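You operate a simulated robot arm through the tools that you are given. There is no shell and no other tool. Be economical: measure what you need, move in short steps, check, and stop when the job is done.

The job below is to be done with a simulated robot arm. You get a single attempt, and the scene is never put back.

TASK
Tidy up: biscuit on the plate, teal cup on the saucer, crumbs wiped.
Fine: The dark biscuit on the white plate, the cup on the teal saucer; use the orange cloth and put it back where it lay. The other cup and the pale biscuit stay where they are.

It is judged by the outcome, as a careful person would: the job done as asked, and still so three seconds after it is handed in. It fails if anything else is knocked over, pushed out of place, dropped, spilled or broken. Flat cloth is picked up by pressing the open fingertips on it (5 to 10 N) and closing them slowly along it; thin cloth reads only 2 to 8 mm in the jaws.

THE ROBOT
A 6-joint arm with a two-finger parallel gripper, fixed in place. Base frame: the origin is at the foot of the arm, x ahead of it, y to its left, z up; the work surface is at about z = 0. Lengths are in m, angles in rad, forces in N, time in s.
With the tool pointing down near the work surface it reaches from about 0.14 to 0.58 m from the base axis. Its first joint turns from -1.152 to 1.152 rad. Payload 2.1 kg.
The TCP is the grasp point between the finger pads, 0.03 m short of the fingertips. In the tool frame z runs along the fingers and y along their closing line. Largest opening 0.094 m; finger width 0.028, thickness 0.01; the body of the gripper, 0.05 by 0.096 m, starts 0.055 m behind the TCP.
Orientation is that of the tool frame in the base frame, as [roll, pitch, yaw] about the fixed x, y, z axes, in that order (R = Rz(yaw) Ry(pitch) Rx(roll)). With the fingers straight down and closing along the base's y, the tool's x points along the base's -x, its y along +y and its z along -z.

THE INTERFACE
- The arm moves only by the tool servo_tool. Its argument "targets" is a list of rows, each a list of 7 numbers: the turn, a rotation vector about the tool's x, y, z in rad, then the shift along the tool's x, y, z in m, then the opening, from 0 (shut) to 1 (fully open). In form: [[rx, ry, rz, dx, dy, dz, hand], ...]. A call has 1 to 10 rows; each row is the pose to reach, as a shift and turn from the pose commanded when the call began, along the tool's axes at that moment. Rows are played at 5 a second. More than 0.05 m and 0.15 rad between two rows, or a gripper value outside its range, and nothing of the call is played. Where a pose cannot be reached the arm comes as near as it can. A force on the tool above 40 N (or 10 N above the force at the start of the call, whichever is more), or a blocked arm, ends the call early, and 0.2 s more pass. Each finger travels about 0.072 m/s and halts on what it meets, pressing with about 42 N; the grip force reading is that of the motor and also rises with nothing between the fingers. The clock runs only during rows and for 0.2 s after the last one: add rows that repeat a pose to give the fingers time. It gives the time, the measured TCP pose, the force on the tool (base axes), the opening and the grip force at its end, in the units of the frame above (readings bear some noise), and new pictures: "show" is both (left out), scene, wrist or none.
- Cameras (640 x 400 px; columns grow to the right, rows downward): "scene" is fixed at [0.0655, -0.3848, 0.4772]; the picture's right is [0.65, -0.76, 0.00], its down [-0.49, -0.42, -0.76] and it looks along [0.58, 0.50, -0.65] (base axes); focal length 293 px, centre (320, 200). "wrist" rides on the gripper at [-0.037, 0, -0.058] in the tool frame; the picture's right is [0.00, -1.00, 0.00], its down [0.97, 0.00, -0.24] and it looks along [0.24, 0.00, 0.97] (tool axes); focal length 218 px, centre (320, 200). There is no depth. A picture from a camera that has moved, and an enlarged one, comes with that camera's place and axes in the base frame and with its lens.
- close_up(camera, box): a new picture of the part [left, top, right, bottom] of that camera's present view, enlarged. The clock stands still meanwhile.
- close_job(): hands the job in; it is judged then, once.

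Work in short steps. Places have to be worked out from the pictures, the camera data and where the tool is seen: move nearer, look again, correct. Check each grasp and each placing, and mend what went wrong. You have 120 turns and 150 pictures in all, those below and enlarged ones among them. Open the gripper and draw the arm clear of the work before you hand the job in, unless the task says otherwise; then end with one line.

The tools are called after "Call:" as a command line: name --pt "numbers of a row" for each row, then --argument value for the rest, lists and objects as JSON in quotes. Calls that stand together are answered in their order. servo_tool: Moves the arm, as the interface text tells. Its arguments: {"type":"object","properties":{"targets":{"type":"array","items":{"type":"array","items":{"type":"number"}}},"show":{"type":"string","enum":["both","scene","wrist","none"]}},"required":["targets"]} The other tools are called the same way: close_up (camera, box) takes an enlarged picture of a part of a camera's view; close_job () hands the job in.

At the start:

```text
time: 0.0
eef_pos: [0.3879, -0.0044, 0.2513]
tcp_rot: [3.141, 0.0, 3.141]
contact_force: [0.2, -0.1, 0.2]
grip_width: 0.0937
finger_force: 0.0
```

scene: 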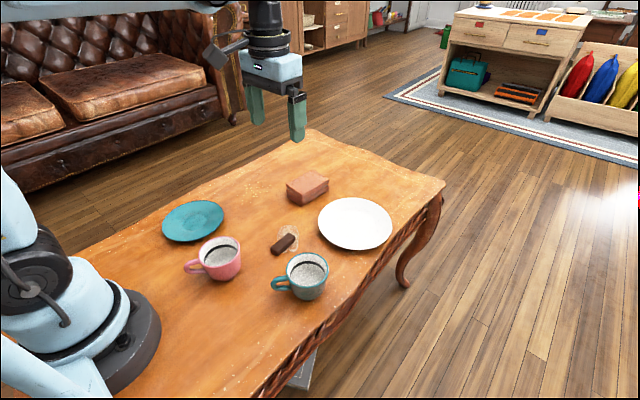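
wrist: 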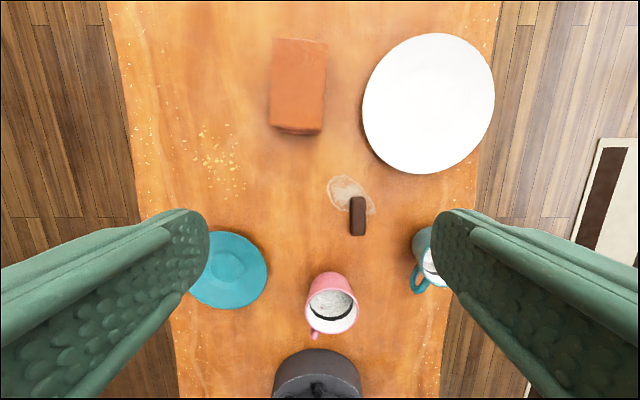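

I'll look closely at the table before moving: the objects, the orange cloth, and the crumbs.

Call:
close_up --camera "scene" --box '[140, 140, 460, 340]'

Call:
close_up --camera "wrist" --box '[110, 10, 510, 260]'

Call:
close_up --camera "wrist" --box '[240, 150, 480, 350]'

```text
2.00 times, centred on (300, 240) of scene
camera zoom: at [0.0655, -0.3848, 0.4772], right [0.65, -0.76, 0.0], down [-0.49, -0.42, -0.76], along [0.58, 0.5, -0.65], focal length 586 px, centre (360, 120)
```

zoom: 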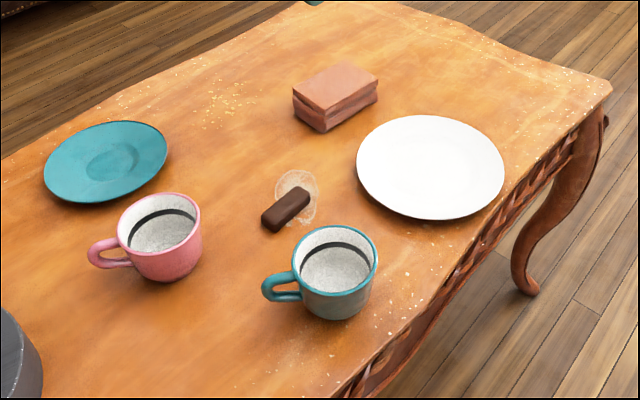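

```text
1.60 times, centred on (310, 135) of wrist
camera zoom: at [0.4238, -0.0048, 0.3106], right [0.0, -1.0, 0.0], down [-0.97, 0.0, 0.24], along [-0.24, 0.0, -0.97], focal length 349 px, centre (336, 304)
```

zoom: 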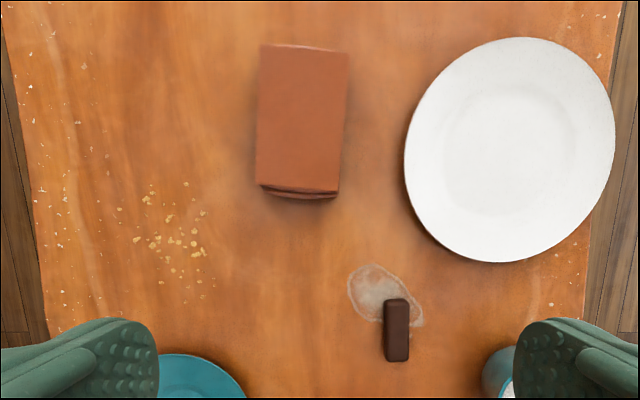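

```text
2.00 times, centred on (360, 250) of wrist
camera zoom: at [0.4238, -0.0048, 0.3106], right [0.0, -1.0, 0.0], down [-0.97, 0.0, 0.24], along [-0.24, 0.0, -0.97], focal length 436 px, centre (240, 100)
```

zoom: 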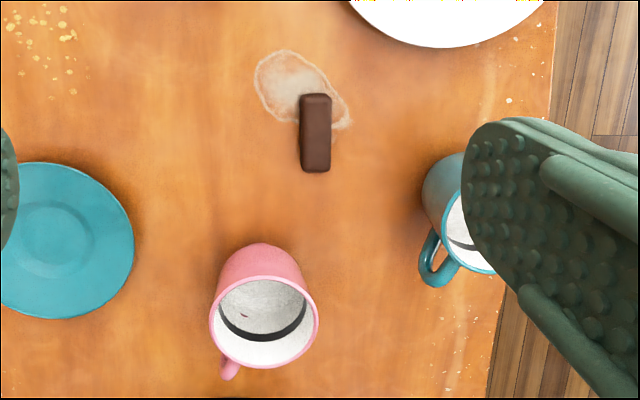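

The biscuit is at about (0.327, -0.057), the folded cloth at (0.494, 0.02), the crumbs around (0.41, 0.14), the plate at (0.478, -0.143), the saucer at (0.238, 0.137) and the teal cup near (0.28, -0.17). I'll move above the biscuit first and look again.

Call:
servo_tool --pt "0 0 0 0.015 -0.013 0.03 1" --pt "0 0 0 0.03 -0.027 0.06 0.8" --pt "0 0 0 0.045 -0.04 0.09 0.7" --pt "0 0 0 0.061 -0.053 0.121 0.6" --pt "0 0 0 0.061 -0.053 0.121 0.6"

```text
time: 1.2
eef_pos: [0.3266, -0.0566, 0.1317]
tcp_rot: [-3.14, 0.0, -3.14]
contact_force: [-0.1, 0.1, -0.4]
grip_width: 0.0564
finger_force: 0.0
camera wrist: at [0.3635, -0.0571, 0.1891], right [0.0, -1.0, 0.0], down [-0.97, 0.0, 0.24], along [-0.24, 0.0, -0.97], focal length 218 px, centre (320, 200)
```

scene: 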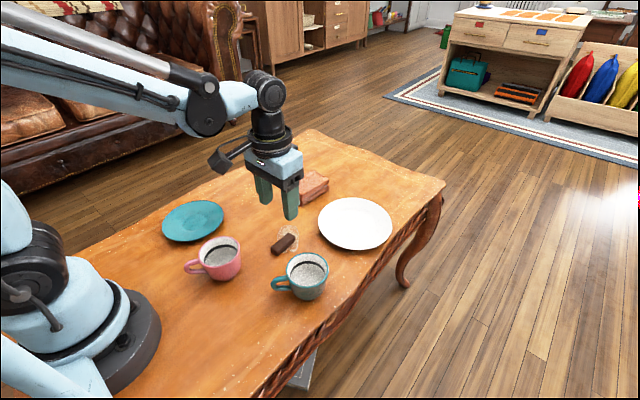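
wrist: 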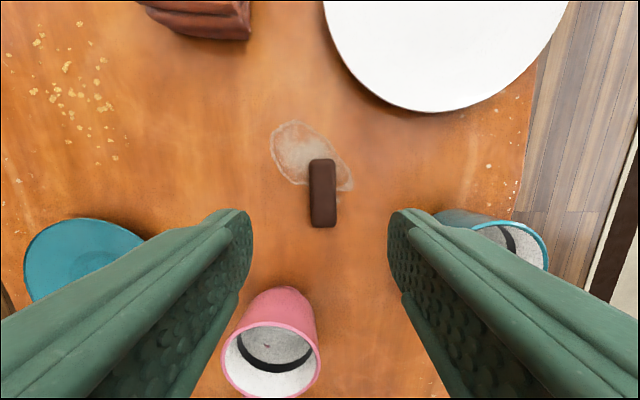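

The biscuit reads (0.326, -0.059), almost directly below and aligned with the fingers. I'll descend and close on it.

Call:
servo_tool --pt "0 0 0 0 -0.002 0.035 0.6" --pt "0 0 0 0 -0.002 0.07 0.6" --pt "0 0 0 0 -0.002 0.088 0.6" --pt "0 0 0 0 -0.002 0.096 0.6" --pt "0 0 0 0 -0.002 0.096 0.35" --pt "0 0 0 0 -0.002 0.096 0.2" --pt "0 0 0 0 -0.002 0.096 0.15" --pt "0 0 0 0 -0.002 0.096 0.15"

```text
time: 3.0
eef_pos: [0.3279, -0.0606, 0.0357]
tcp_rot: [-3.141, -0.001, 3.14]
contact_force: [0.0, 0.4, 0.3]
grip_width: 0.02
finger_force: 42.2
camera wrist: at [0.364, -0.0599, 0.0937], right [0.0, -1.0, 0.0], down [-0.97, 0.0, 0.24], along [-0.24, 0.0, -0.97], focal length 218 px, centre (320, 200)
```

scene: 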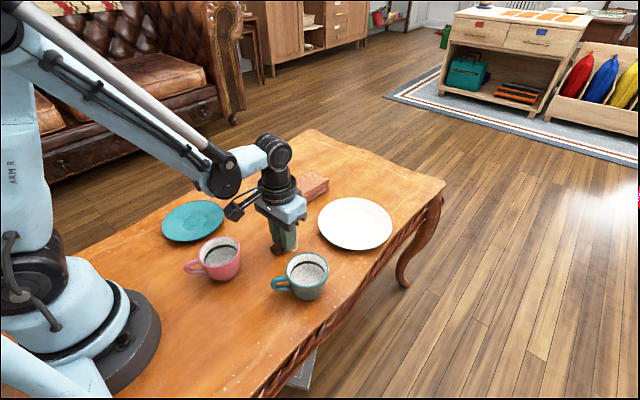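
wrist: 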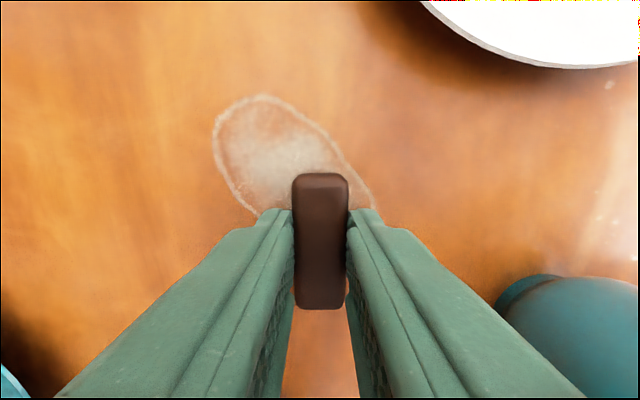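

The grip holds at 20 mm. I'll lift it and carry it above the plate centre.

Call:
servo_tool --pt "0 0 0 0 0 -0.04 0.15" --pt "0 0 0 0 0 -0.08 0.15" --pt "0 0 0 -0.037 -0.021 -0.09 0.15" --pt "0 0 0 -0.075 -0.041 -0.09 0.15" --pt "0 0 0 -0.112 -0.062 -0.09 0.15" --pt "0 0 0 -0.149 -0.082 -0.09 0.15" --pt "0 0 0 -0.149 -0.082 -0.09 0.15"

```text
time: 4.6
eef_pos: [0.4735, -0.1428, 0.1249]
tcp_rot: [3.142, 0.001, -3.141]
contact_force: [0.1, 0.0, -0.4]
grip_width: 0.0204
finger_force: 42.2
camera wrist: at [0.5102, -0.1417, 0.1831], right [0.0, -1.0, 0.0], down [-0.97, 0.0, 0.24], along [-0.24, 0.0, -0.97], focal length 218 px, centre (320, 200)
```

scene: 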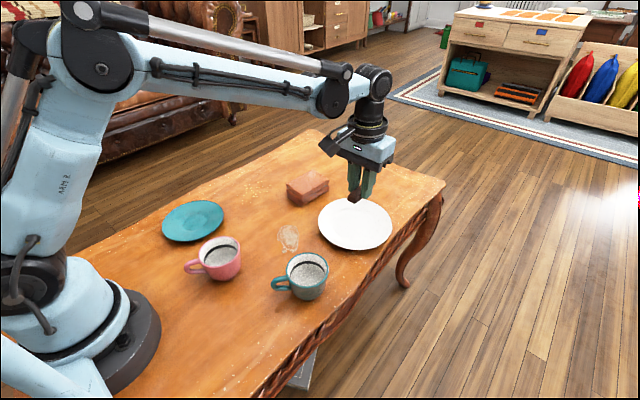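
wrist: 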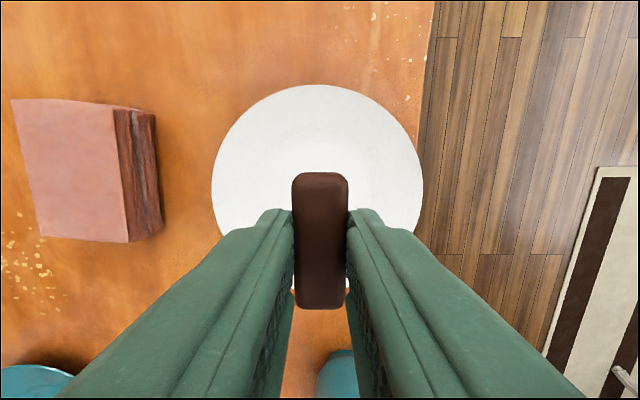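

The plate centre is at about (0.468, -0.141), right beneath. I'll lower carefully, leaving the last centimetre to be done by force reading.

Call:
servo_tool --pt "0 0 0 0.004 0 0.035 0.15" --pt "0 0 0 0.004 0 0.065 0.15" --pt "0 0 0 0.004 0 0.073 0.15" --pt "0 0 0 0.004 0 0.076 0.15" --pt "0 0 0 0.004 0 0.076 0.15" --show "none"

Call:
close_up --camera "scene" --box '[300, 150, 400, 260]'

```text
time: 5.8
eef_pos: [0.472, -0.1424, 0.0493]
tcp_rot: [-3.141, 0.001, -3.14]
contact_force: [-0.1, 0.3, 1.1]
grip_width: 0.0203
finger_force: 42.5
```

```text
3.64 times, centred on (350, 205) of scene
camera zoom: at [0.0655, -0.3848, 0.4772], right [0.65, -0.76, 0.0], down [-0.49, -0.42, -0.76], along [0.58, 0.5, -0.65], focal length 1065 px, centre (211, 182)
```

zoom: 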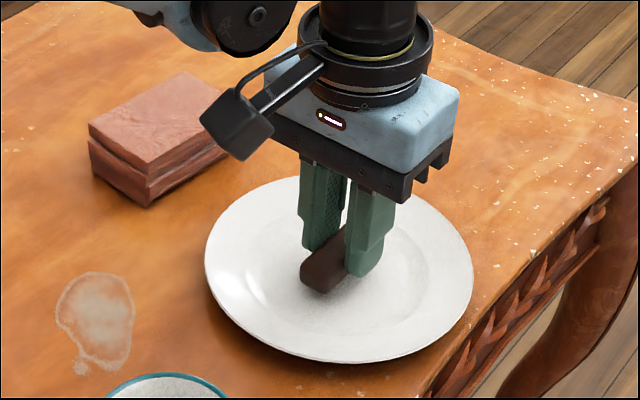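

It is close to the plate with almost no contact force. I'll lower in 1.5 mm steps until the force rises.

Call:
servo_tool --pt "0 0 0 0 0 0.0015 0.15" --pt "0 0 0 0 0 0.003 0.15" --show "none"

```text
time: 6.4
eef_pos: [0.4706, -0.1414, 0.0478]
tcp_rot: [3.141, 0.0, -3.139]
contact_force: [0.6, 0.8, -0.9]
grip_width: 0.0202
finger_force: 42.1
```

There's no contact yet, so I'll go lower.

Call:
servo_tool --pt "0 0 0 0 0 0.002 0.15" --pt "0 0 0 0 0 0.004 0.15" --show "none"

```text
time: 7.0
eef_pos: [0.4718, -0.1421, 0.0427]
tcp_rot: [3.141, 0.0, -3.138]
contact_force: [0.3, -0.3, -1.0]
grip_width: 0.0207
finger_force: 41.9
```

Still no contact; a little lower again.

Call:
servo_tool --pt "0 0 0 0 0 0.0015 0.15" --pt "0 0 0 0 0 0.003 0.15" --show "none"

Call:
close_up --camera "scene" --box '[300, 150, 400, 260]'

```text
time: 7.6
eef_pos: [0.4715, -0.1406, 0.0408]
tcp_rot: [-3.141, 0.003, -3.14]
contact_force: [1.2, 2.6, 38.9]
grip_width: 0.0205
finger_force: 42.2
```

```text
3.64 times, centred on (350, 205) of scene
camera zoom: at [0.0653, -0.3847, 0.4772], right [0.65, -0.76, 0.0], down [-0.49, -0.42, -0.76], along [0.58, 0.5, -0.65], focal length 1065 px, centre (211, 182)
```

zoom: 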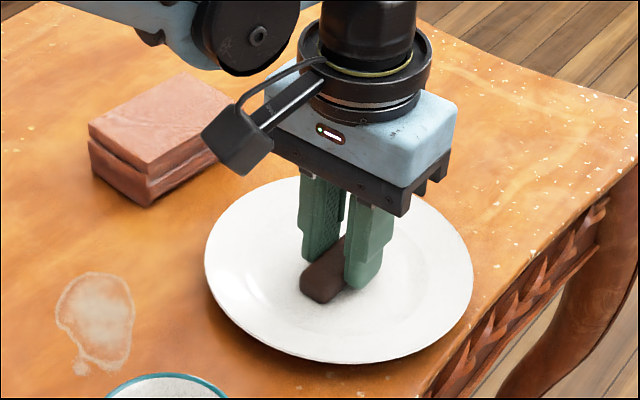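

It is in firm contact with the plate. I'll ease up 1.5 mm, open gently and rise.

Call:
servo_tool --pt "0 0 0 0 0 -0.0015 0.15" --pt "0 0 0 0 0 -0.0015 0.25" --pt "0 0 0 0 0 -0.0015 0.4" --pt "0 0 0 0 0 -0.0015 0.4" --pt "0 0 0 0 0 -0.03 0.4" --pt "0 0 0 0 0 -0.07 0.4" --pt "0 0 0 0 0 -0.11 0.4" --pt "0 0 0 0 0 -0.15 0.4"

```text
time: 9.4
eef_pos: [0.4701, -0.1434, 0.1881]
tcp_rot: [3.141, 0.0, -3.139]
contact_force: [0.2, -0.7, -1.0]
grip_width: 0.0375
finger_force: 0.1
camera wrist: at [0.5064, -0.1426, 0.2462], right [0.0, -1.0, 0.0], down [-0.97, 0.0, 0.24], along [-0.24, 0.0, -0.97], focal length 218 px, centre (320, 200)
```

scene: 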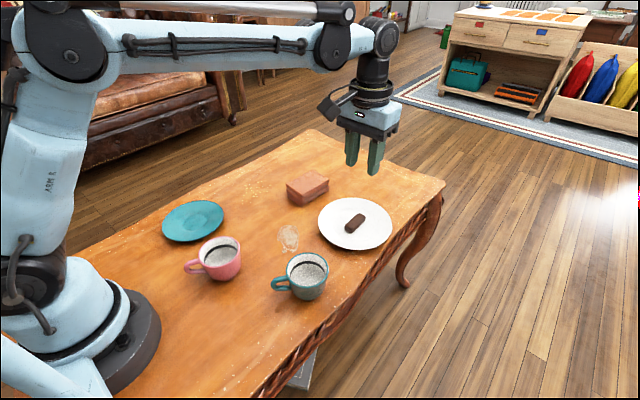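
wrist: 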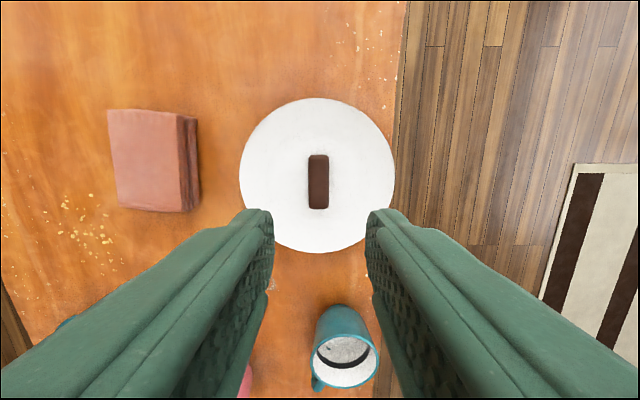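

The biscuit lies centred on the plate. Next is the teal cup: I'll move above it at height and look down.

Call:
servo_tool --pt "0 0 0 0.045 -0.005 -0.01 0.6" --pt "0 0 0 0.09 -0.01 -0.01 0.8" --pt "0 0 0 0.13 -0.018 -0.01 1" --pt "0 0 0 0.165 -0.022 -0.01 1" --pt "0 0 0 0.165 -0.022 -0.01 1"

Call:
close_up --camera "scene" --box '[250, 230, 350, 310]'

```text
time: 10.6
eef_pos: [0.3043, -0.1636, 0.1969]
tcp_rot: [3.141, 0.001, -3.141]
contact_force: [-0.1, -0.3, 0.0]
grip_width: 0.0937
finger_force: 0.1
camera wrist: at [0.3405, -0.1632, 0.2553], right [0.0, -1.0, 0.0], down [-0.97, 0.0, 0.24], along [-0.24, 0.0, -0.97], focal length 218 px, centre (320, 200)
```

scene: 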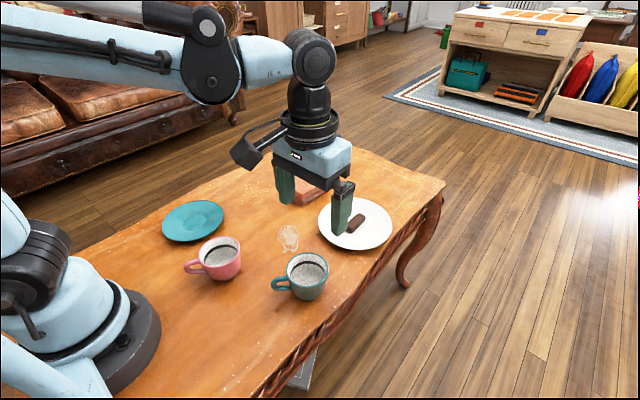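
wrist: 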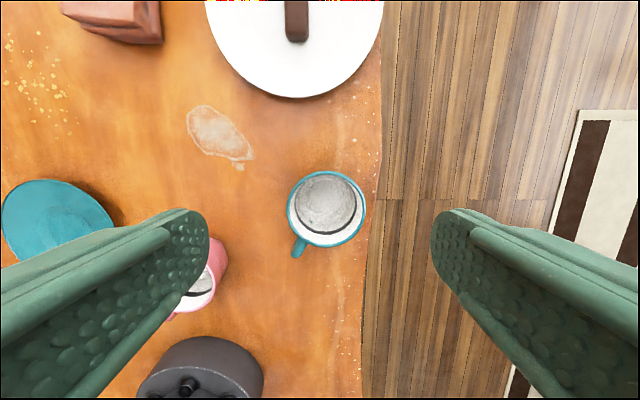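

```text
5.00 times, centred on (300, 270) of scene
camera zoom: at [0.0655, -0.3848, 0.4772], right [0.65, -0.76, 0.0], down [-0.49, -0.42, -0.76], along [0.58, 0.5, -0.65], focal length 1464 px, centre (420, -150)
```

zoom: 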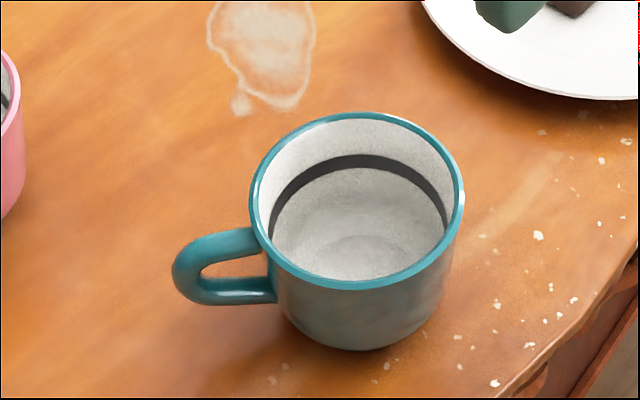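

The cup is empty, with its centre at (0.283, -0.168), rim about 74 mm wide at z ≈ 0.06, and its handle at about 140°. I'll yaw the tool by 0.7 rad so the fingers straddle the body clear of the handle, and hover lower.

Call:
servo_tool --pt "0 0 0.14 0.004 -0.001 0.01 1" --pt "0 0 0.28 0.008 -0.002 0.02 1" --pt "0 0 0.42 0.012 -0.003 0.03 1" --pt "0 0 0.56 0.016 -0.004 0.04 1" --pt "0 0 0.7 0.021 -0.004 0.05 1" --pt "0 0 0.7 0.021 -0.004 0.05 1"

```text
time: 12.0
eef_pos: [0.2864, -0.168, 0.1476]
tcp_rot: [-3.141, 0.001, 2.439]
contact_force: [0.2, 0.1, -0.4]
grip_width: 0.094
finger_force: 0.1
camera wrist: at [0.3137, -0.191, 0.2062], right [-0.65, -0.76, 0.0], down [-0.74, 0.63, 0.24], along [-0.18, 0.15, -0.97], focal length 218 px, centre (320, 200)
```

scene: 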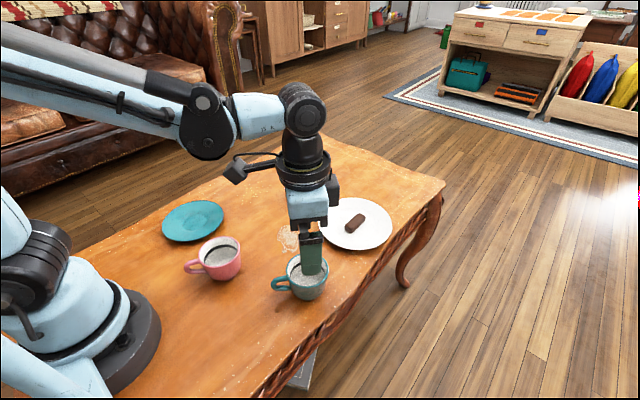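
wrist: 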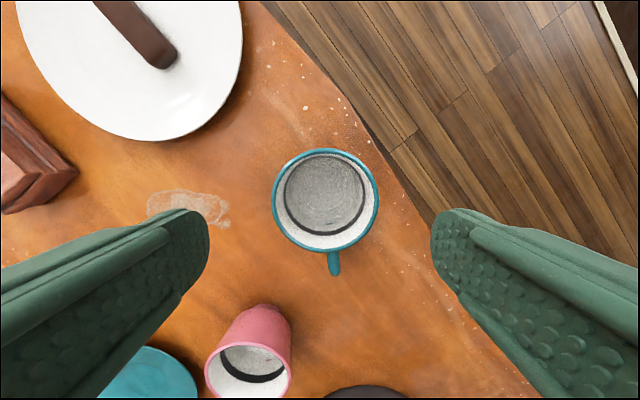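

The handle now points along the tool x, clear of the fingers. The cup sits about 3 mm off along the closing line, so I'll correct that, lower to just above the rim and check.

Call:
servo_tool --pt "0 0 0 0 -0.003 0.02 1" --pt "0 0 0 0 -0.003 0.045 1" --pt "0 0 0 0 -0.003 0.045 1"

Call:
close_up --camera "scene" --box '[250, 210, 370, 310]'

```text
time: 12.8
eef_pos: [0.2847, -0.1686, 0.1037]
tcp_rot: [-3.14, 0.001, 2.442]
contact_force: [-0.5, 0.7, 0.6]
grip_width: 0.0942
finger_force: 0.1
camera wrist: at [0.313, -0.1921, 0.1623], right [-0.64, -0.77, 0.0], down [-0.74, 0.62, 0.24], along [-0.18, 0.15, -0.97], focal length 218 px, centre (320, 200)
```

scene: 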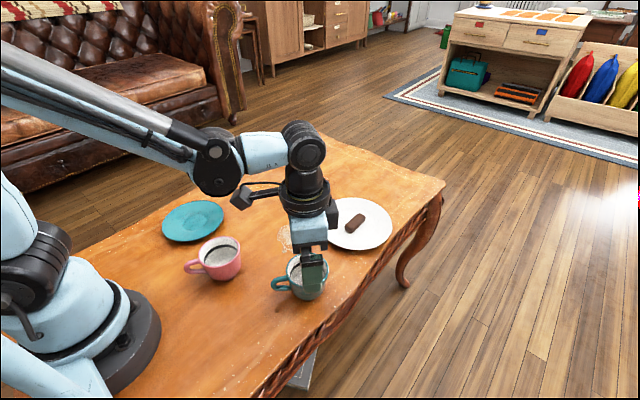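
wrist: 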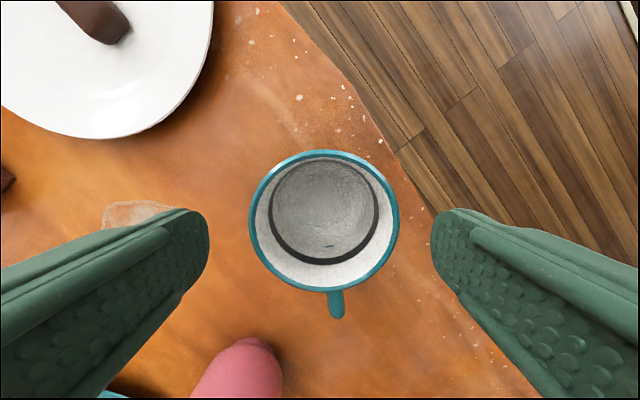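

```text
4.00 times, centred on (310, 260) of scene
camera zoom: at [0.0655, -0.3848, 0.4772], right [0.65, -0.76, 0.0], down [-0.49, -0.42, -0.76], along [0.58, 0.5, -0.65], focal length 1171 px, centre (360, -40)
```

zoom: 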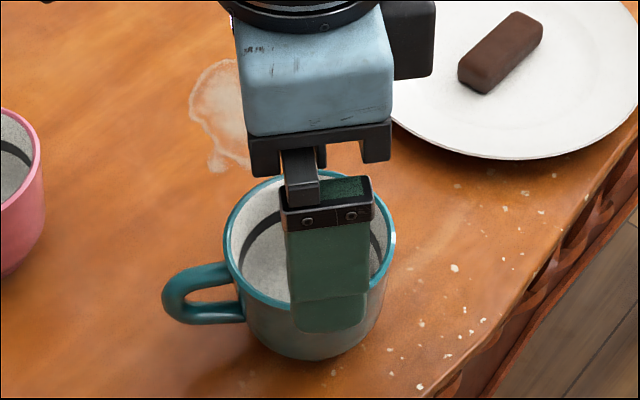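

The rim lies 2 mm toward the right finger. I'll correct that, descend to TCP z ≈ 0.045 and close gradually.

Call:
servo_tool --pt "0 0 0 -0.001 -0.002 0.015 1" --pt "0 0 0 -0.001 -0.002 0.035 1" --pt "0 0 0 -0.001 -0.002 0.057 1" --pt "0 0 0 -0.001 -0.002 0.057 0.92" --pt "0 0 0 -0.001 -0.002 0.057 0.86" --pt "0 0 0 -0.001 -0.002 0.057 0.8" --pt "0 0 0 -0.001 -0.002 0.057 0.74" --pt "0 0 0 -0.001 -0.002 0.057 0.7" --pt "0 0 0 -0.001 -0.002 0.057 0.7"

```text
time: 14.8
eef_pos: [0.2839, -0.1721, 0.0477]
tcp_rot: [-3.141, -0.001, 2.441]
contact_force: [0.5, -0.9, 0.0]
grip_width: 0.0726
finger_force: 41.9
camera wrist: at [0.3112, -0.195, 0.1056], right [-0.64, -0.77, 0.0], down [-0.74, 0.62, 0.24], along [-0.18, 0.15, -0.97], focal length 218 px, centre (320, 200)
```

scene: 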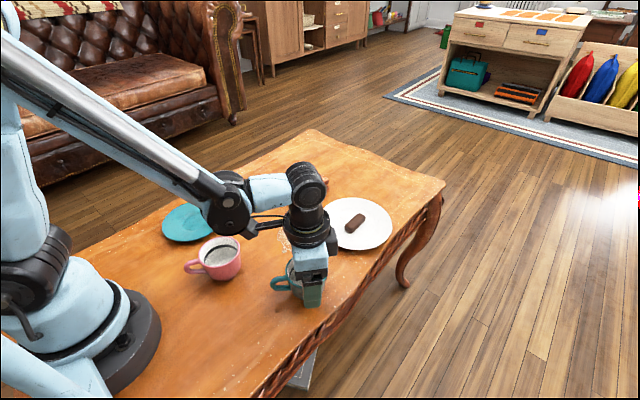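
wrist: 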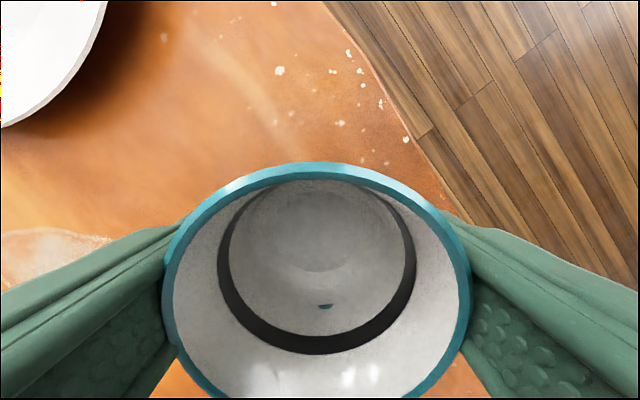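

Gripped at 72.6 mm and centred. I'll lift 6 cm and check the hold.

Call:
servo_tool --pt "0 0 0 0 0 -0.01 0.7" --pt "0 0 0 0 0 -0.03 0.7" --pt "0 0 0 0 0 -0.06 0.7" --pt "0 0 0 0 0 -0.09 0.7" --pt "0 0 0 0 0 -0.12 0.7" --pt "0 0 0 0 0 -0.12 0.7" --show "scene"

```text
time: 16.2
eef_pos: [0.2826, -0.1719, 0.1667]
tcp_rot: [3.141, 0.0, 2.442]
contact_force: [1.0, -0.5, -1.7]
grip_width: 0.0729
finger_force: 42.4
```

scene: 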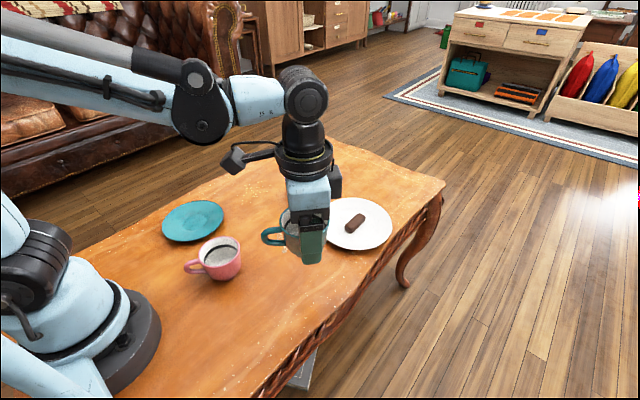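

Held firmly. The scene camera puts the saucer at about (0.238, 0.141), so I'll carry the cup across at height to above it.

Call:
servo_tool --pt "0 0 0 0.026 0.0234 0 0.7" --pt "0 0 0 0.0524 0.0468 0 0.7" --pt "0 0 0 0.0786 0.0702 0 0.7" --pt "0 0 0 0.1048 0.0936 0 0.7" --pt "0 0 0 0.131 0.117 0 0.7" --pt "0 0 0 0.1572 0.1404 0 0.7" --pt "0 0 0 0.1834 0.164 0 0.7" --pt "0 0 0 0.2096 0.1873 0 0.7" --pt "0 0 0 0.2357 0.2107 0 0.7" --pt "0 0 0 0.2357 0.2107 0 0.7"

Call:
close_up --camera "scene" --box '[120, 130, 280, 250]'

```text
time: 18.4
eef_pos: [0.2376, 0.1397, 0.1684]
tcp_rot: [-3.141, 0.001, 2.442]
contact_force: [0.7, 0.9, -1.4]
grip_width: 0.0727
finger_force: 42.1
camera wrist: at [0.2653, 0.117, 0.2261], right [-0.64, -0.76, 0.0], down [-0.74, 0.63, 0.24], along [-0.18, 0.15, -0.97], focal length 218 px, centre (320, 200)
```

scene: 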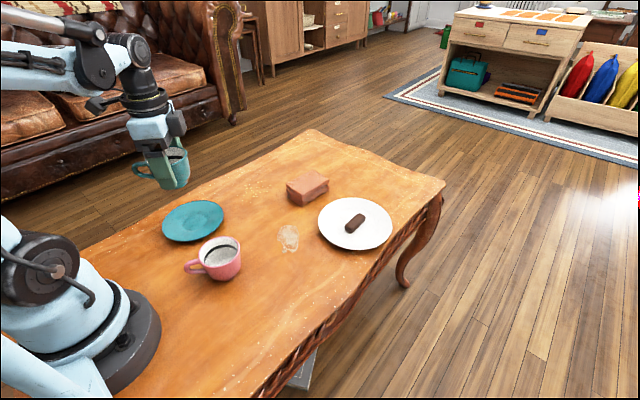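
wrist: 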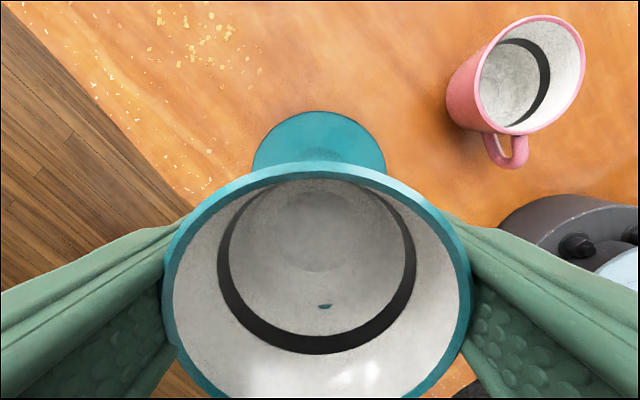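

```text
3.33 times, centred on (200, 190) of scene
camera zoom: at [0.0655, -0.3848, 0.4772], right [0.65, -0.76, 0.0], down [-0.49, -0.42, -0.76], along [0.58, 0.5, -0.65], focal length 976 px, centre (720, 233)
```

zoom: 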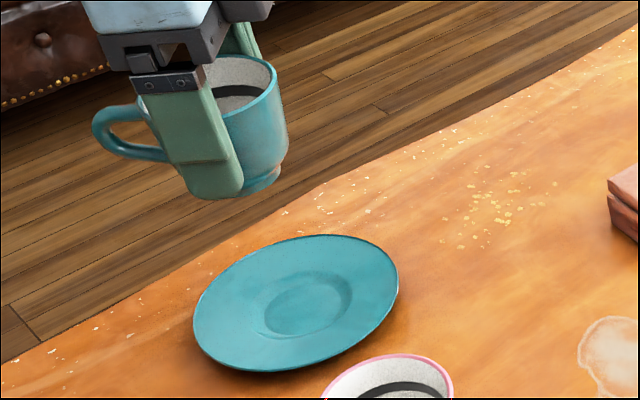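

The wrist view shows the saucer symmetric under the cup and its far edge matches a 68 mm radius, so alignment is within about 2 mm. I'll lower to just above the saucer.

Call:
servo_tool --pt "0 0 0 0 0.002 0.035 0.7" --pt "0 0 0 0 0.002 0.07 0.7" --pt "0 0 0 0 0.002 0.095 0.7" --pt "0 0 0 0 0.002 0.105 0.7" --pt "0 0 0 0 0.002 0.105 0.7" --show "wrist"

Call:
close_up --camera "scene" --box '[140, 160, 260, 250]'

```text
time: 19.6
eef_pos: [0.2391, 0.1441, 0.0628]
tcp_rot: [-3.141, 0.0, 2.442]
contact_force: [-0.4, -0.8, -2.3]
grip_width: 0.0727
finger_force: 42.3
camera wrist: at [0.2664, 0.1195, 0.1213], right [-0.64, -0.77, 0.0], down [-0.74, 0.62, 0.24], along [-0.18, 0.15, -0.97], focal length 218 px, centre (320, 200)
```

wrist: 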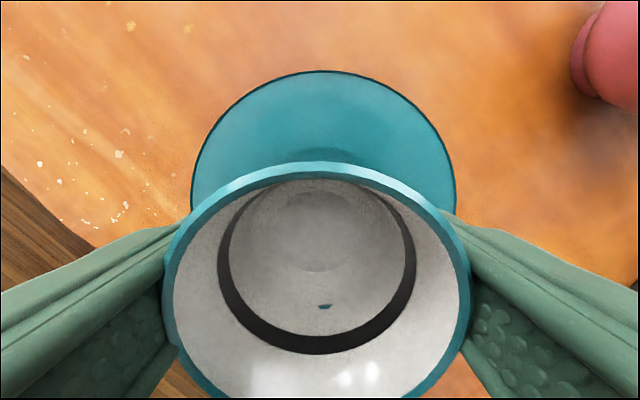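

```text
4.44 times, centred on (200, 205) of scene
camera zoom: at [0.0655, -0.3848, 0.4772], right [0.65, -0.76, 0.0], down [-0.49, -0.42, -0.76], along [0.58, 0.5, -0.65], focal length 1301 px, centre (853, 178)
```

zoom: 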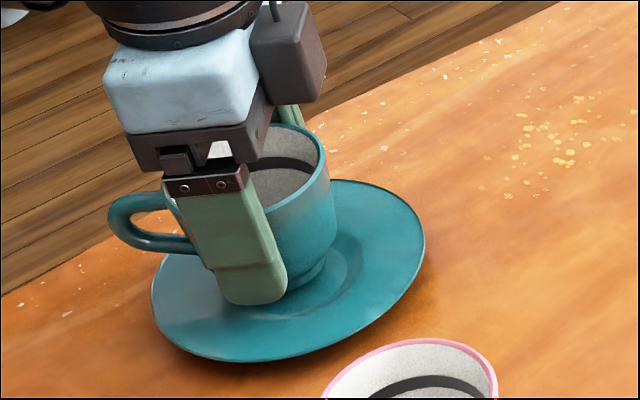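

Centring is good (about 1.5 mm off, which I'll correct). Next I'll creep down until contact.

Call:
servo_tool --pt "0 0 0 0 -0.0015 0.002 0.7" --pt "0 0 0 0 -0.0015 0.004 0.7" --pt "0 0 0 0 -0.0015 0.006 0.7" --show "none"

```text
time: 20.4
eef_pos: [0.238, 0.1413, 0.0566]
tcp_rot: [3.142, -0.002, 2.442]
contact_force: [0.1, -0.1, -1.5]
grip_width: 0.0728
finger_force: 41.7
```

No contact yet.

Call:
servo_tool --pt "0 0 0 0 0 0.0015 0.7" --pt "0 0 0 0 0 0.003 0.7" --show "none"

Call:
close_up --camera "scene" --box '[140, 160, 260, 250]'

```text
time: 21.0
eef_pos: [0.2393, 0.141, 0.0555]
tcp_rot: [-3.141, 0.0, 2.44]
contact_force: [0.3, -1.7, 24.4]
grip_width: 0.0724
finger_force: 42.0
```

```text
4.44 times, centred on (200, 205) of scene
camera zoom: at [0.0655, -0.3848, 0.4771], right [0.65, -0.76, 0.0], down [-0.49, -0.42, -0.76], along [0.58, 0.5, -0.65], focal length 1301 px, centre (853, 178)
```

zoom: 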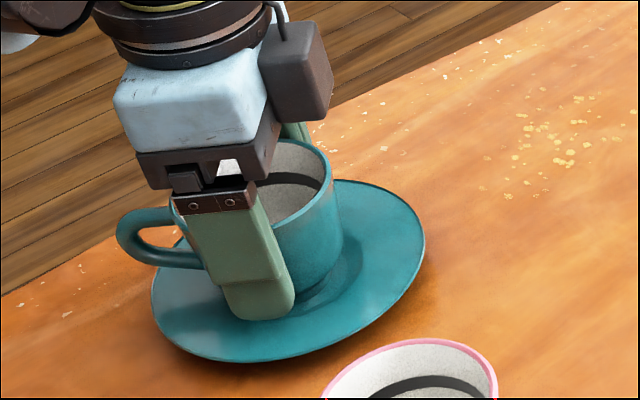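

Contact at 24 N: the cup is on the saucer. I'll ease up 1 mm, open slowly to full and rise straight up.

Call:
servo_tool --pt "0 0 0 0 0 -0.001 0.7" --pt "0 0 0 0 0 -0.001 0.8" --pt "0 0 0 0 0 -0.001 0.9" --pt "0 0 0 0 0 -0.001 1" --pt "0 0 0 0 0 -0.001 1" --pt "0 0 0 0 0 -0.03 1" --pt "0 0 0 0 0 -0.07 1" --pt "0 0 0 0 0 -0.11 1" --pt "0 0 0 0 0 -0.15 1"

Call:
close_up --camera "scene" --box '[140, 160, 260, 250]'

```text
time: 23.0
eef_pos: [0.2393, 0.1397, 0.2025]
tcp_rot: [3.141, -0.001, 2.44]
contact_force: [-0.1, 0.1, -0.2]
grip_width: 0.094
finger_force: 0.1
camera wrist: at [0.2672, 0.1159, 0.2605], right [-0.64, -0.77, 0.0], down [-0.74, 0.62, 0.24], along [-0.18, 0.15, -0.97], focal length 218 px, centre (320, 200)
```

scene: 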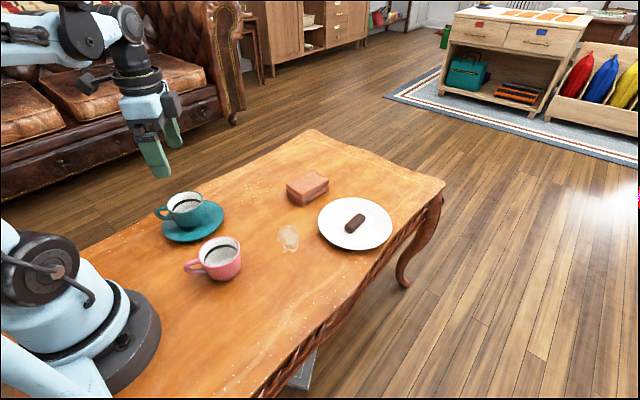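
wrist: 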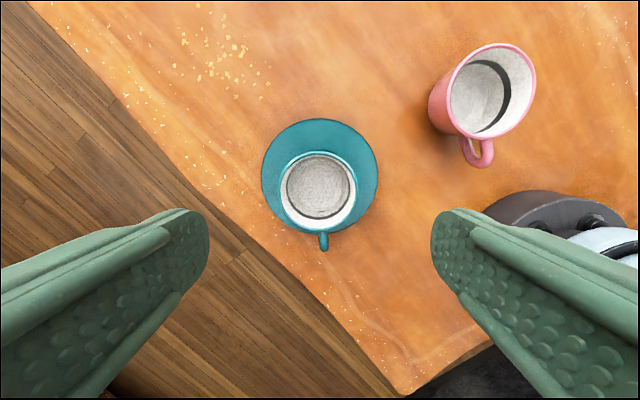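

```text
4.44 times, centred on (200, 205) of scene
camera zoom: at [0.0655, -0.3848, 0.4772], right [0.65, -0.76, 0.0], down [-0.49, -0.42, -0.76], along [0.58, 0.5, -0.65], focal length 1301 px, centre (853, 178)
```

zoom: 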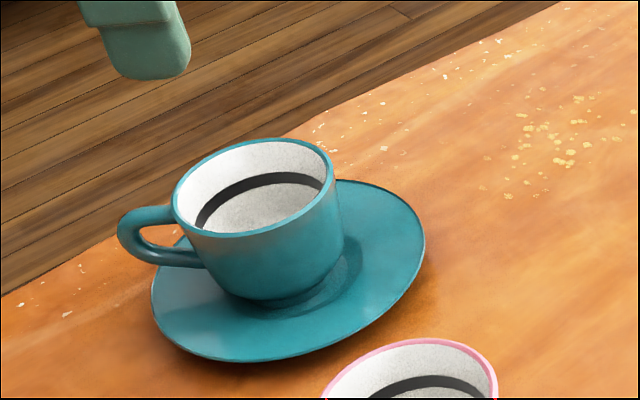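

The cup stands upright in the saucer. Now I'll move over to the orange cloth, turning the yaw back.

Call:
servo_tool --pt "0 0 -0.116 -0.042 0.0095 0 1" --pt "0 0 -0.233 -0.085 0.019 0 1" --pt "0 0 -0.35 -0.127 0.0285 0 1" --pt "0 0 -0.467 -0.169 0.038 0 1" --pt "0 0 -0.584 -0.212 0.0475 0 1" --pt "0 0 -0.7 -0.254 0.057 0 1" --pt "0 0 -0.7 -0.254 0.057 0 1"

Call:
close_up --camera "scene" --box '[230, 150, 350, 225]'

```text
time: 24.6
eef_pos: [0.47, 0.0229, 0.2048]
tcp_rot: [-3.141, 0.001, -3.139]
contact_force: [0.1, -0.1, -0.5]
grip_width: 0.094
finger_force: 0.1
camera wrist: at [0.5058, 0.0228, 0.2618], right [0.0, -1.0, 0.0], down [-0.97, 0.0, 0.24], along [-0.24, 0.0, -0.97], focal length 218 px, centre (320, 200)
```

scene: 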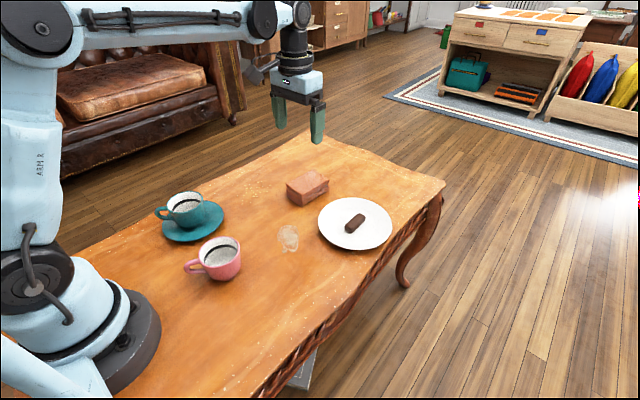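
wrist: 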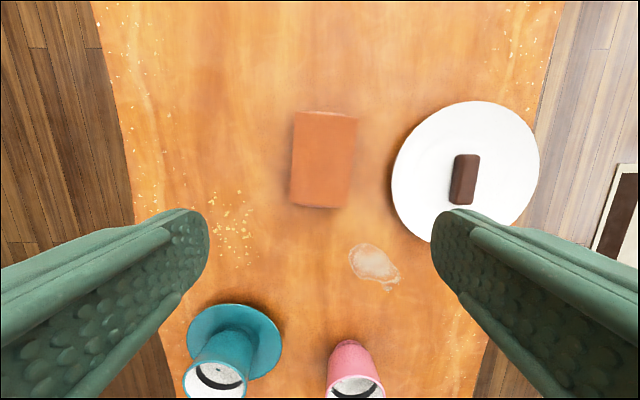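

```text
5.33 times, centred on (290, 188) of scene
camera zoom: at [0.0655, -0.3848, 0.4772], right [0.65, -0.76, 0.0], down [-0.49, -0.42, -0.76], along [0.58, 0.5, -0.65], focal length 1562 px, centre (480, 267)
```

zoom: 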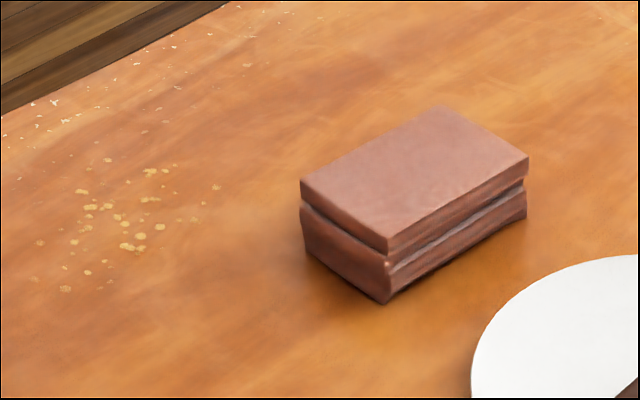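

The cloth is a folded pad of about 100 x 66 x 27 mm centred at (0.491, 0.020), turned about 0.065 rad. I'll align above it and lower partway.

Call:
servo_tool --pt "0 0 0.03 -0.01 -0.0015 0.035 1" --pt "0 0 0.065 -0.0205 -0.003 0.07 1" --pt "0 0 0.065 -0.0205 -0.003 0.1 1" --pt "0 0 0.065 -0.0205 -0.003 0.1 1"

```text
time: 25.6
eef_pos: [0.4893, 0.0201, 0.103]
tcp_rot: [3.14, 0.0, 3.076]
contact_force: [0.5, 0.2, -0.2]
grip_width: 0.0942
finger_force: 0.1
camera wrist: at [0.5262, 0.0183, 0.161], right [-0.06, -1.0, 0.0], down [-0.97, 0.06, 0.24], along [-0.24, 0.02, -0.97], focal length 218 px, centre (320, 200)
```

scene: 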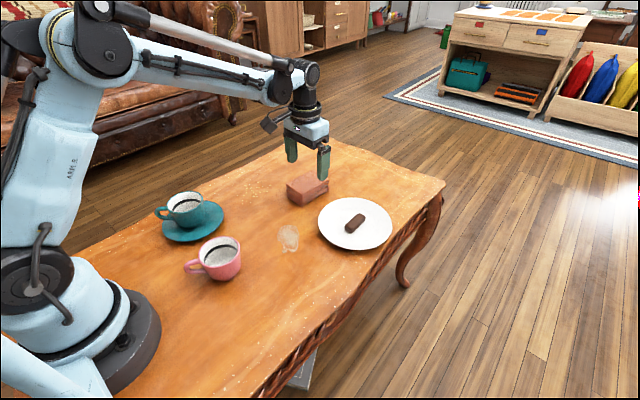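
wrist: 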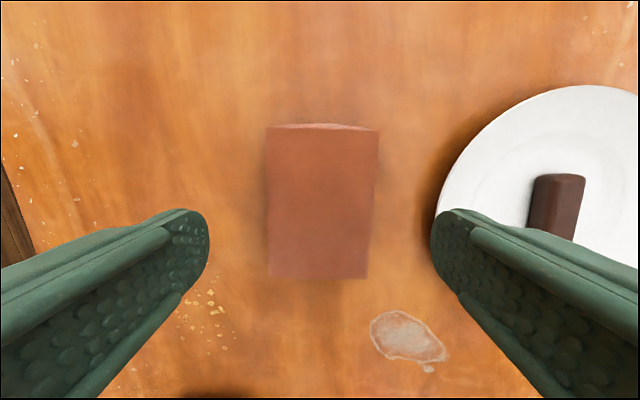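

It's well centred, and the finger clears the plate by about 2 cm. I'll lower so the fingertips stay about 8 mm above the table, then close moderately.

Call:
servo_tool --pt "0 0 0 -0.001 0 0.035 1" --pt "0 0 0 -0.001 0 0.055 1" --pt "0 0 0 -0.001 0 0.064 1" --pt "0 0 0 -0.001 0 0.064 0.85" --pt "0 0 0 -0.001 0 0.064 0.75" --pt "0 0 0 -0.001 0 0.064 0.66" --pt "0 0 0 -0.001 0 0.064 0.6" --pt "0 0 0 -0.001 0 0.064 0.6"

Call:
close_up --camera "scene" --box '[250, 140, 370, 225]'

```text
time: 27.4
eef_pos: [0.4911, 0.0184, 0.0392]
tcp_rot: [3.141, 0.0, 3.077]
contact_force: [-0.3, -0.3, 0.6]
grip_width: 0.0653
finger_force: 41.9
camera wrist: at [0.527, 0.0172, 0.0975], right [-0.06, -1.0, 0.0], down [-0.97, 0.06, 0.24], along [-0.24, 0.02, -0.97], focal length 218 px, centre (320, 200)
```

scene: 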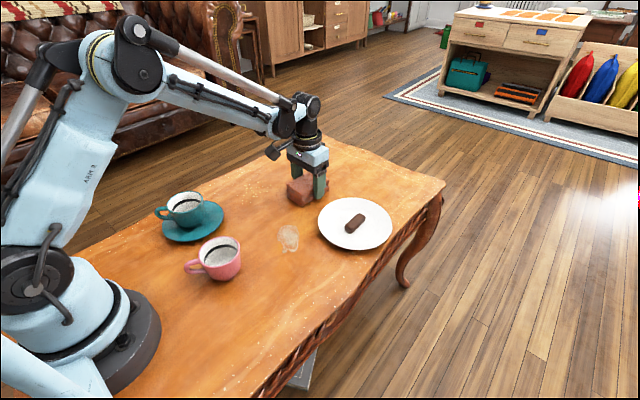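
wrist: 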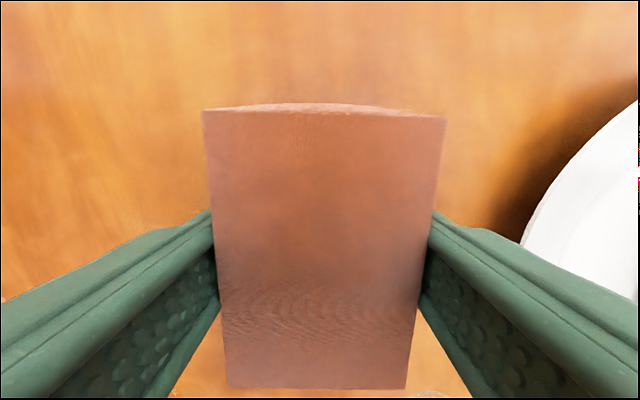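

```text
4.71 times, centred on (310, 182) of scene
camera zoom: at [0.0655, -0.3848, 0.4772], right [0.65, -0.76, 0.0], down [-0.49, -0.42, -0.76], along [0.58, 0.5, -0.65], focal length 1378 px, centre (367, 282)
```

zoom: 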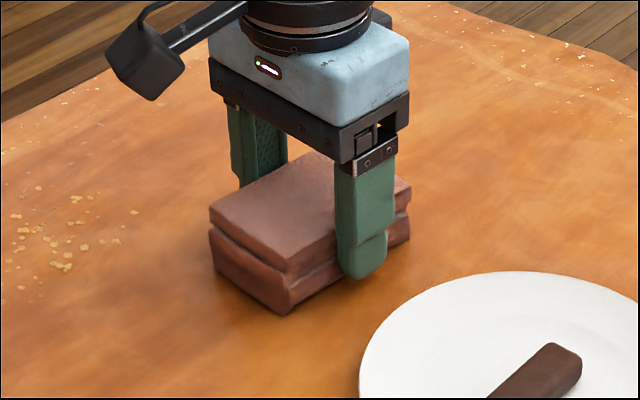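

The pad is rigid-feeling and gripped at 65 mm; its resting pose is TCP (0.491, 0.0185, 0.039), yaw 3.077, which I'll return to. I'll lift it and carry it to the saucer-side end of the crumb patch, stopping just above the table.

Call:
servo_tool --pt "0 0 0 0 0 -0.02 0.6" --pt "0 0 0 0 0 -0.04 0.6" --pt "0 0 0 0.032 0.026 -0.04 0.6" --pt "0 0 0 0.064 0.052 -0.04 0.6" --pt "0 0 0 0.096 0.077 -0.04 0.6" --pt "0 0 0 0.125 0.103 -0.04 0.6" --pt "0 0 0 0.125 0.103 -0.02 0.6" --pt "0 0 0 0.125 0.103 -0.006 0.6" --pt "0 0 0 0.125 0.103 -0.006 0.6"

Call:
close_up --camera "scene" --box '[190, 130, 330, 230]'

```text
time: 29.4
eef_pos: [0.3729, 0.1269, 0.0468]
tcp_rot: [3.141, -0.001, 3.078]
contact_force: [-0.1, 0.7, -0.2]
grip_width: 0.0653
finger_force: 41.9
camera wrist: at [0.4093, 0.1259, 0.1038], right [-0.06, -1.0, 0.0], down [-0.97, 0.06, 0.24], along [-0.24, 0.02, -0.97], focal length 218 px, centre (320, 200)
```

scene: 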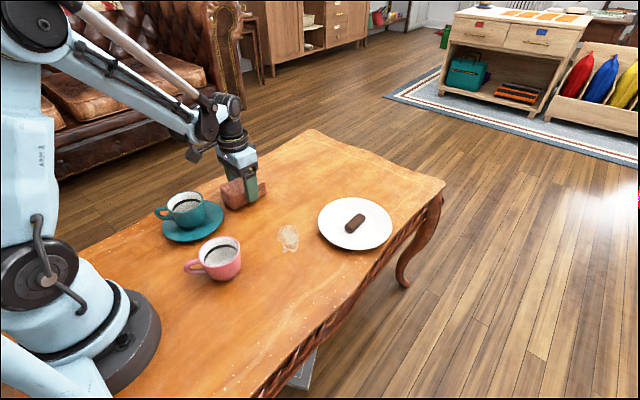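
wrist: 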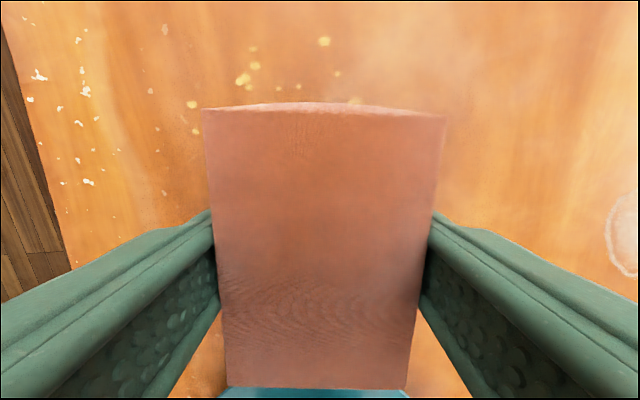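

```text
4.00 times, centred on (260, 180) of scene
camera zoom: at [0.0655, -0.3848, 0.4772], right [0.65, -0.76, 0.0], down [-0.49, -0.42, -0.76], along [0.58, 0.5, -0.65], focal length 1171 px, centre (560, 280)
```

zoom: 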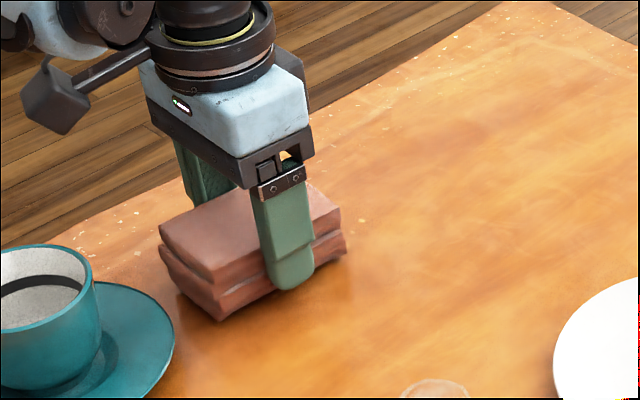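

The saucer has about 1.5 cm clearance. I'll lower onto the table until I feel light pressure.

Call:
servo_tool --pt "0 0 0 0 0 0.004 0.6" --pt "0 0 0 0 0 0.006 0.6" --pt "0 0 0 0 0 0.007 0.6" --show "none"

```text
time: 30.2
eef_pos: [0.3722, 0.1282, 0.0395]
tcp_rot: [-3.142, 0.001, 3.078]
contact_force: [-1.1, -2.7, 25.9]
grip_width: 0.0654
finger_force: 42.6
```

26 N is a bit much. I'll ease by 0.6 mm and make the first stroke outward along x.

Call:
servo_tool --pt "0 0 0 0 0 -0.0006 0.6" --pt "0 0 0 -0.02 0.001 -0.0006 0.6" --pt "0 0 0 -0.04 0.0025 -0.0006 0.6" --pt "0 0 0 -0.06 0.004 -0.0006 0.6" --pt "0 0 0 -0.08 0.005 -0.0006 0.6" --pt "0 0 0 -0.1 0.0065 -0.0006 0.6"

Call:
close_up --camera "scene" --box '[190, 130, 330, 230]'

```text
time: 31.6
eef_pos: [0.4736, 0.1299, 0.0396]
tcp_rot: [3.141, -0.001, 3.078]
contact_force: [-1.5, 0.1, 3.5]
grip_width: 0.0652
finger_force: 41.7
camera wrist: at [0.5106, 0.1265, 0.0972], right [-0.06, -1.0, 0.0], down [-0.97, 0.06, 0.24], along [-0.24, 0.02, -0.97], focal length 218 px, centre (320, 200)
```

scene: 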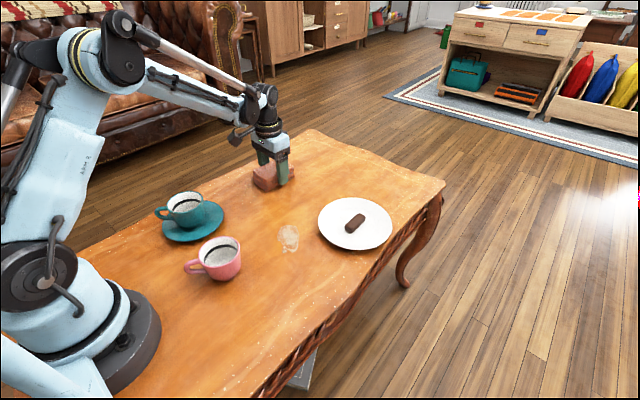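
wrist: 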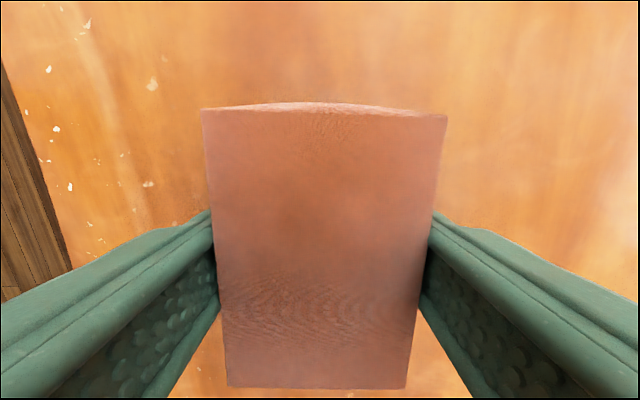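

```text
4.00 times, centred on (260, 180) of scene
camera zoom: at [0.0655, -0.3848, 0.4772], right [0.65, -0.76, 0.0], down [-0.49, -0.42, -0.76], along [0.58, 0.5, -0.65], focal length 1171 px, centre (560, 280)
```

zoom: 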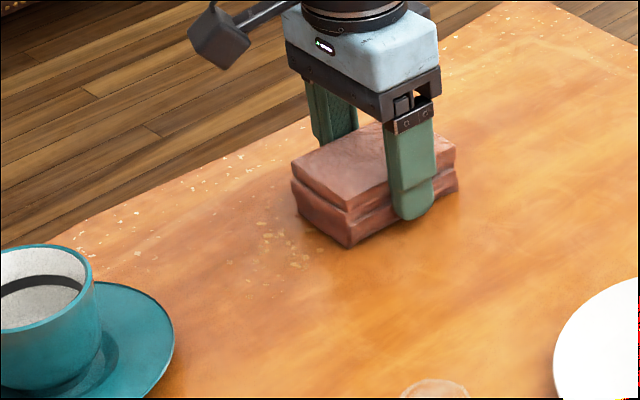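

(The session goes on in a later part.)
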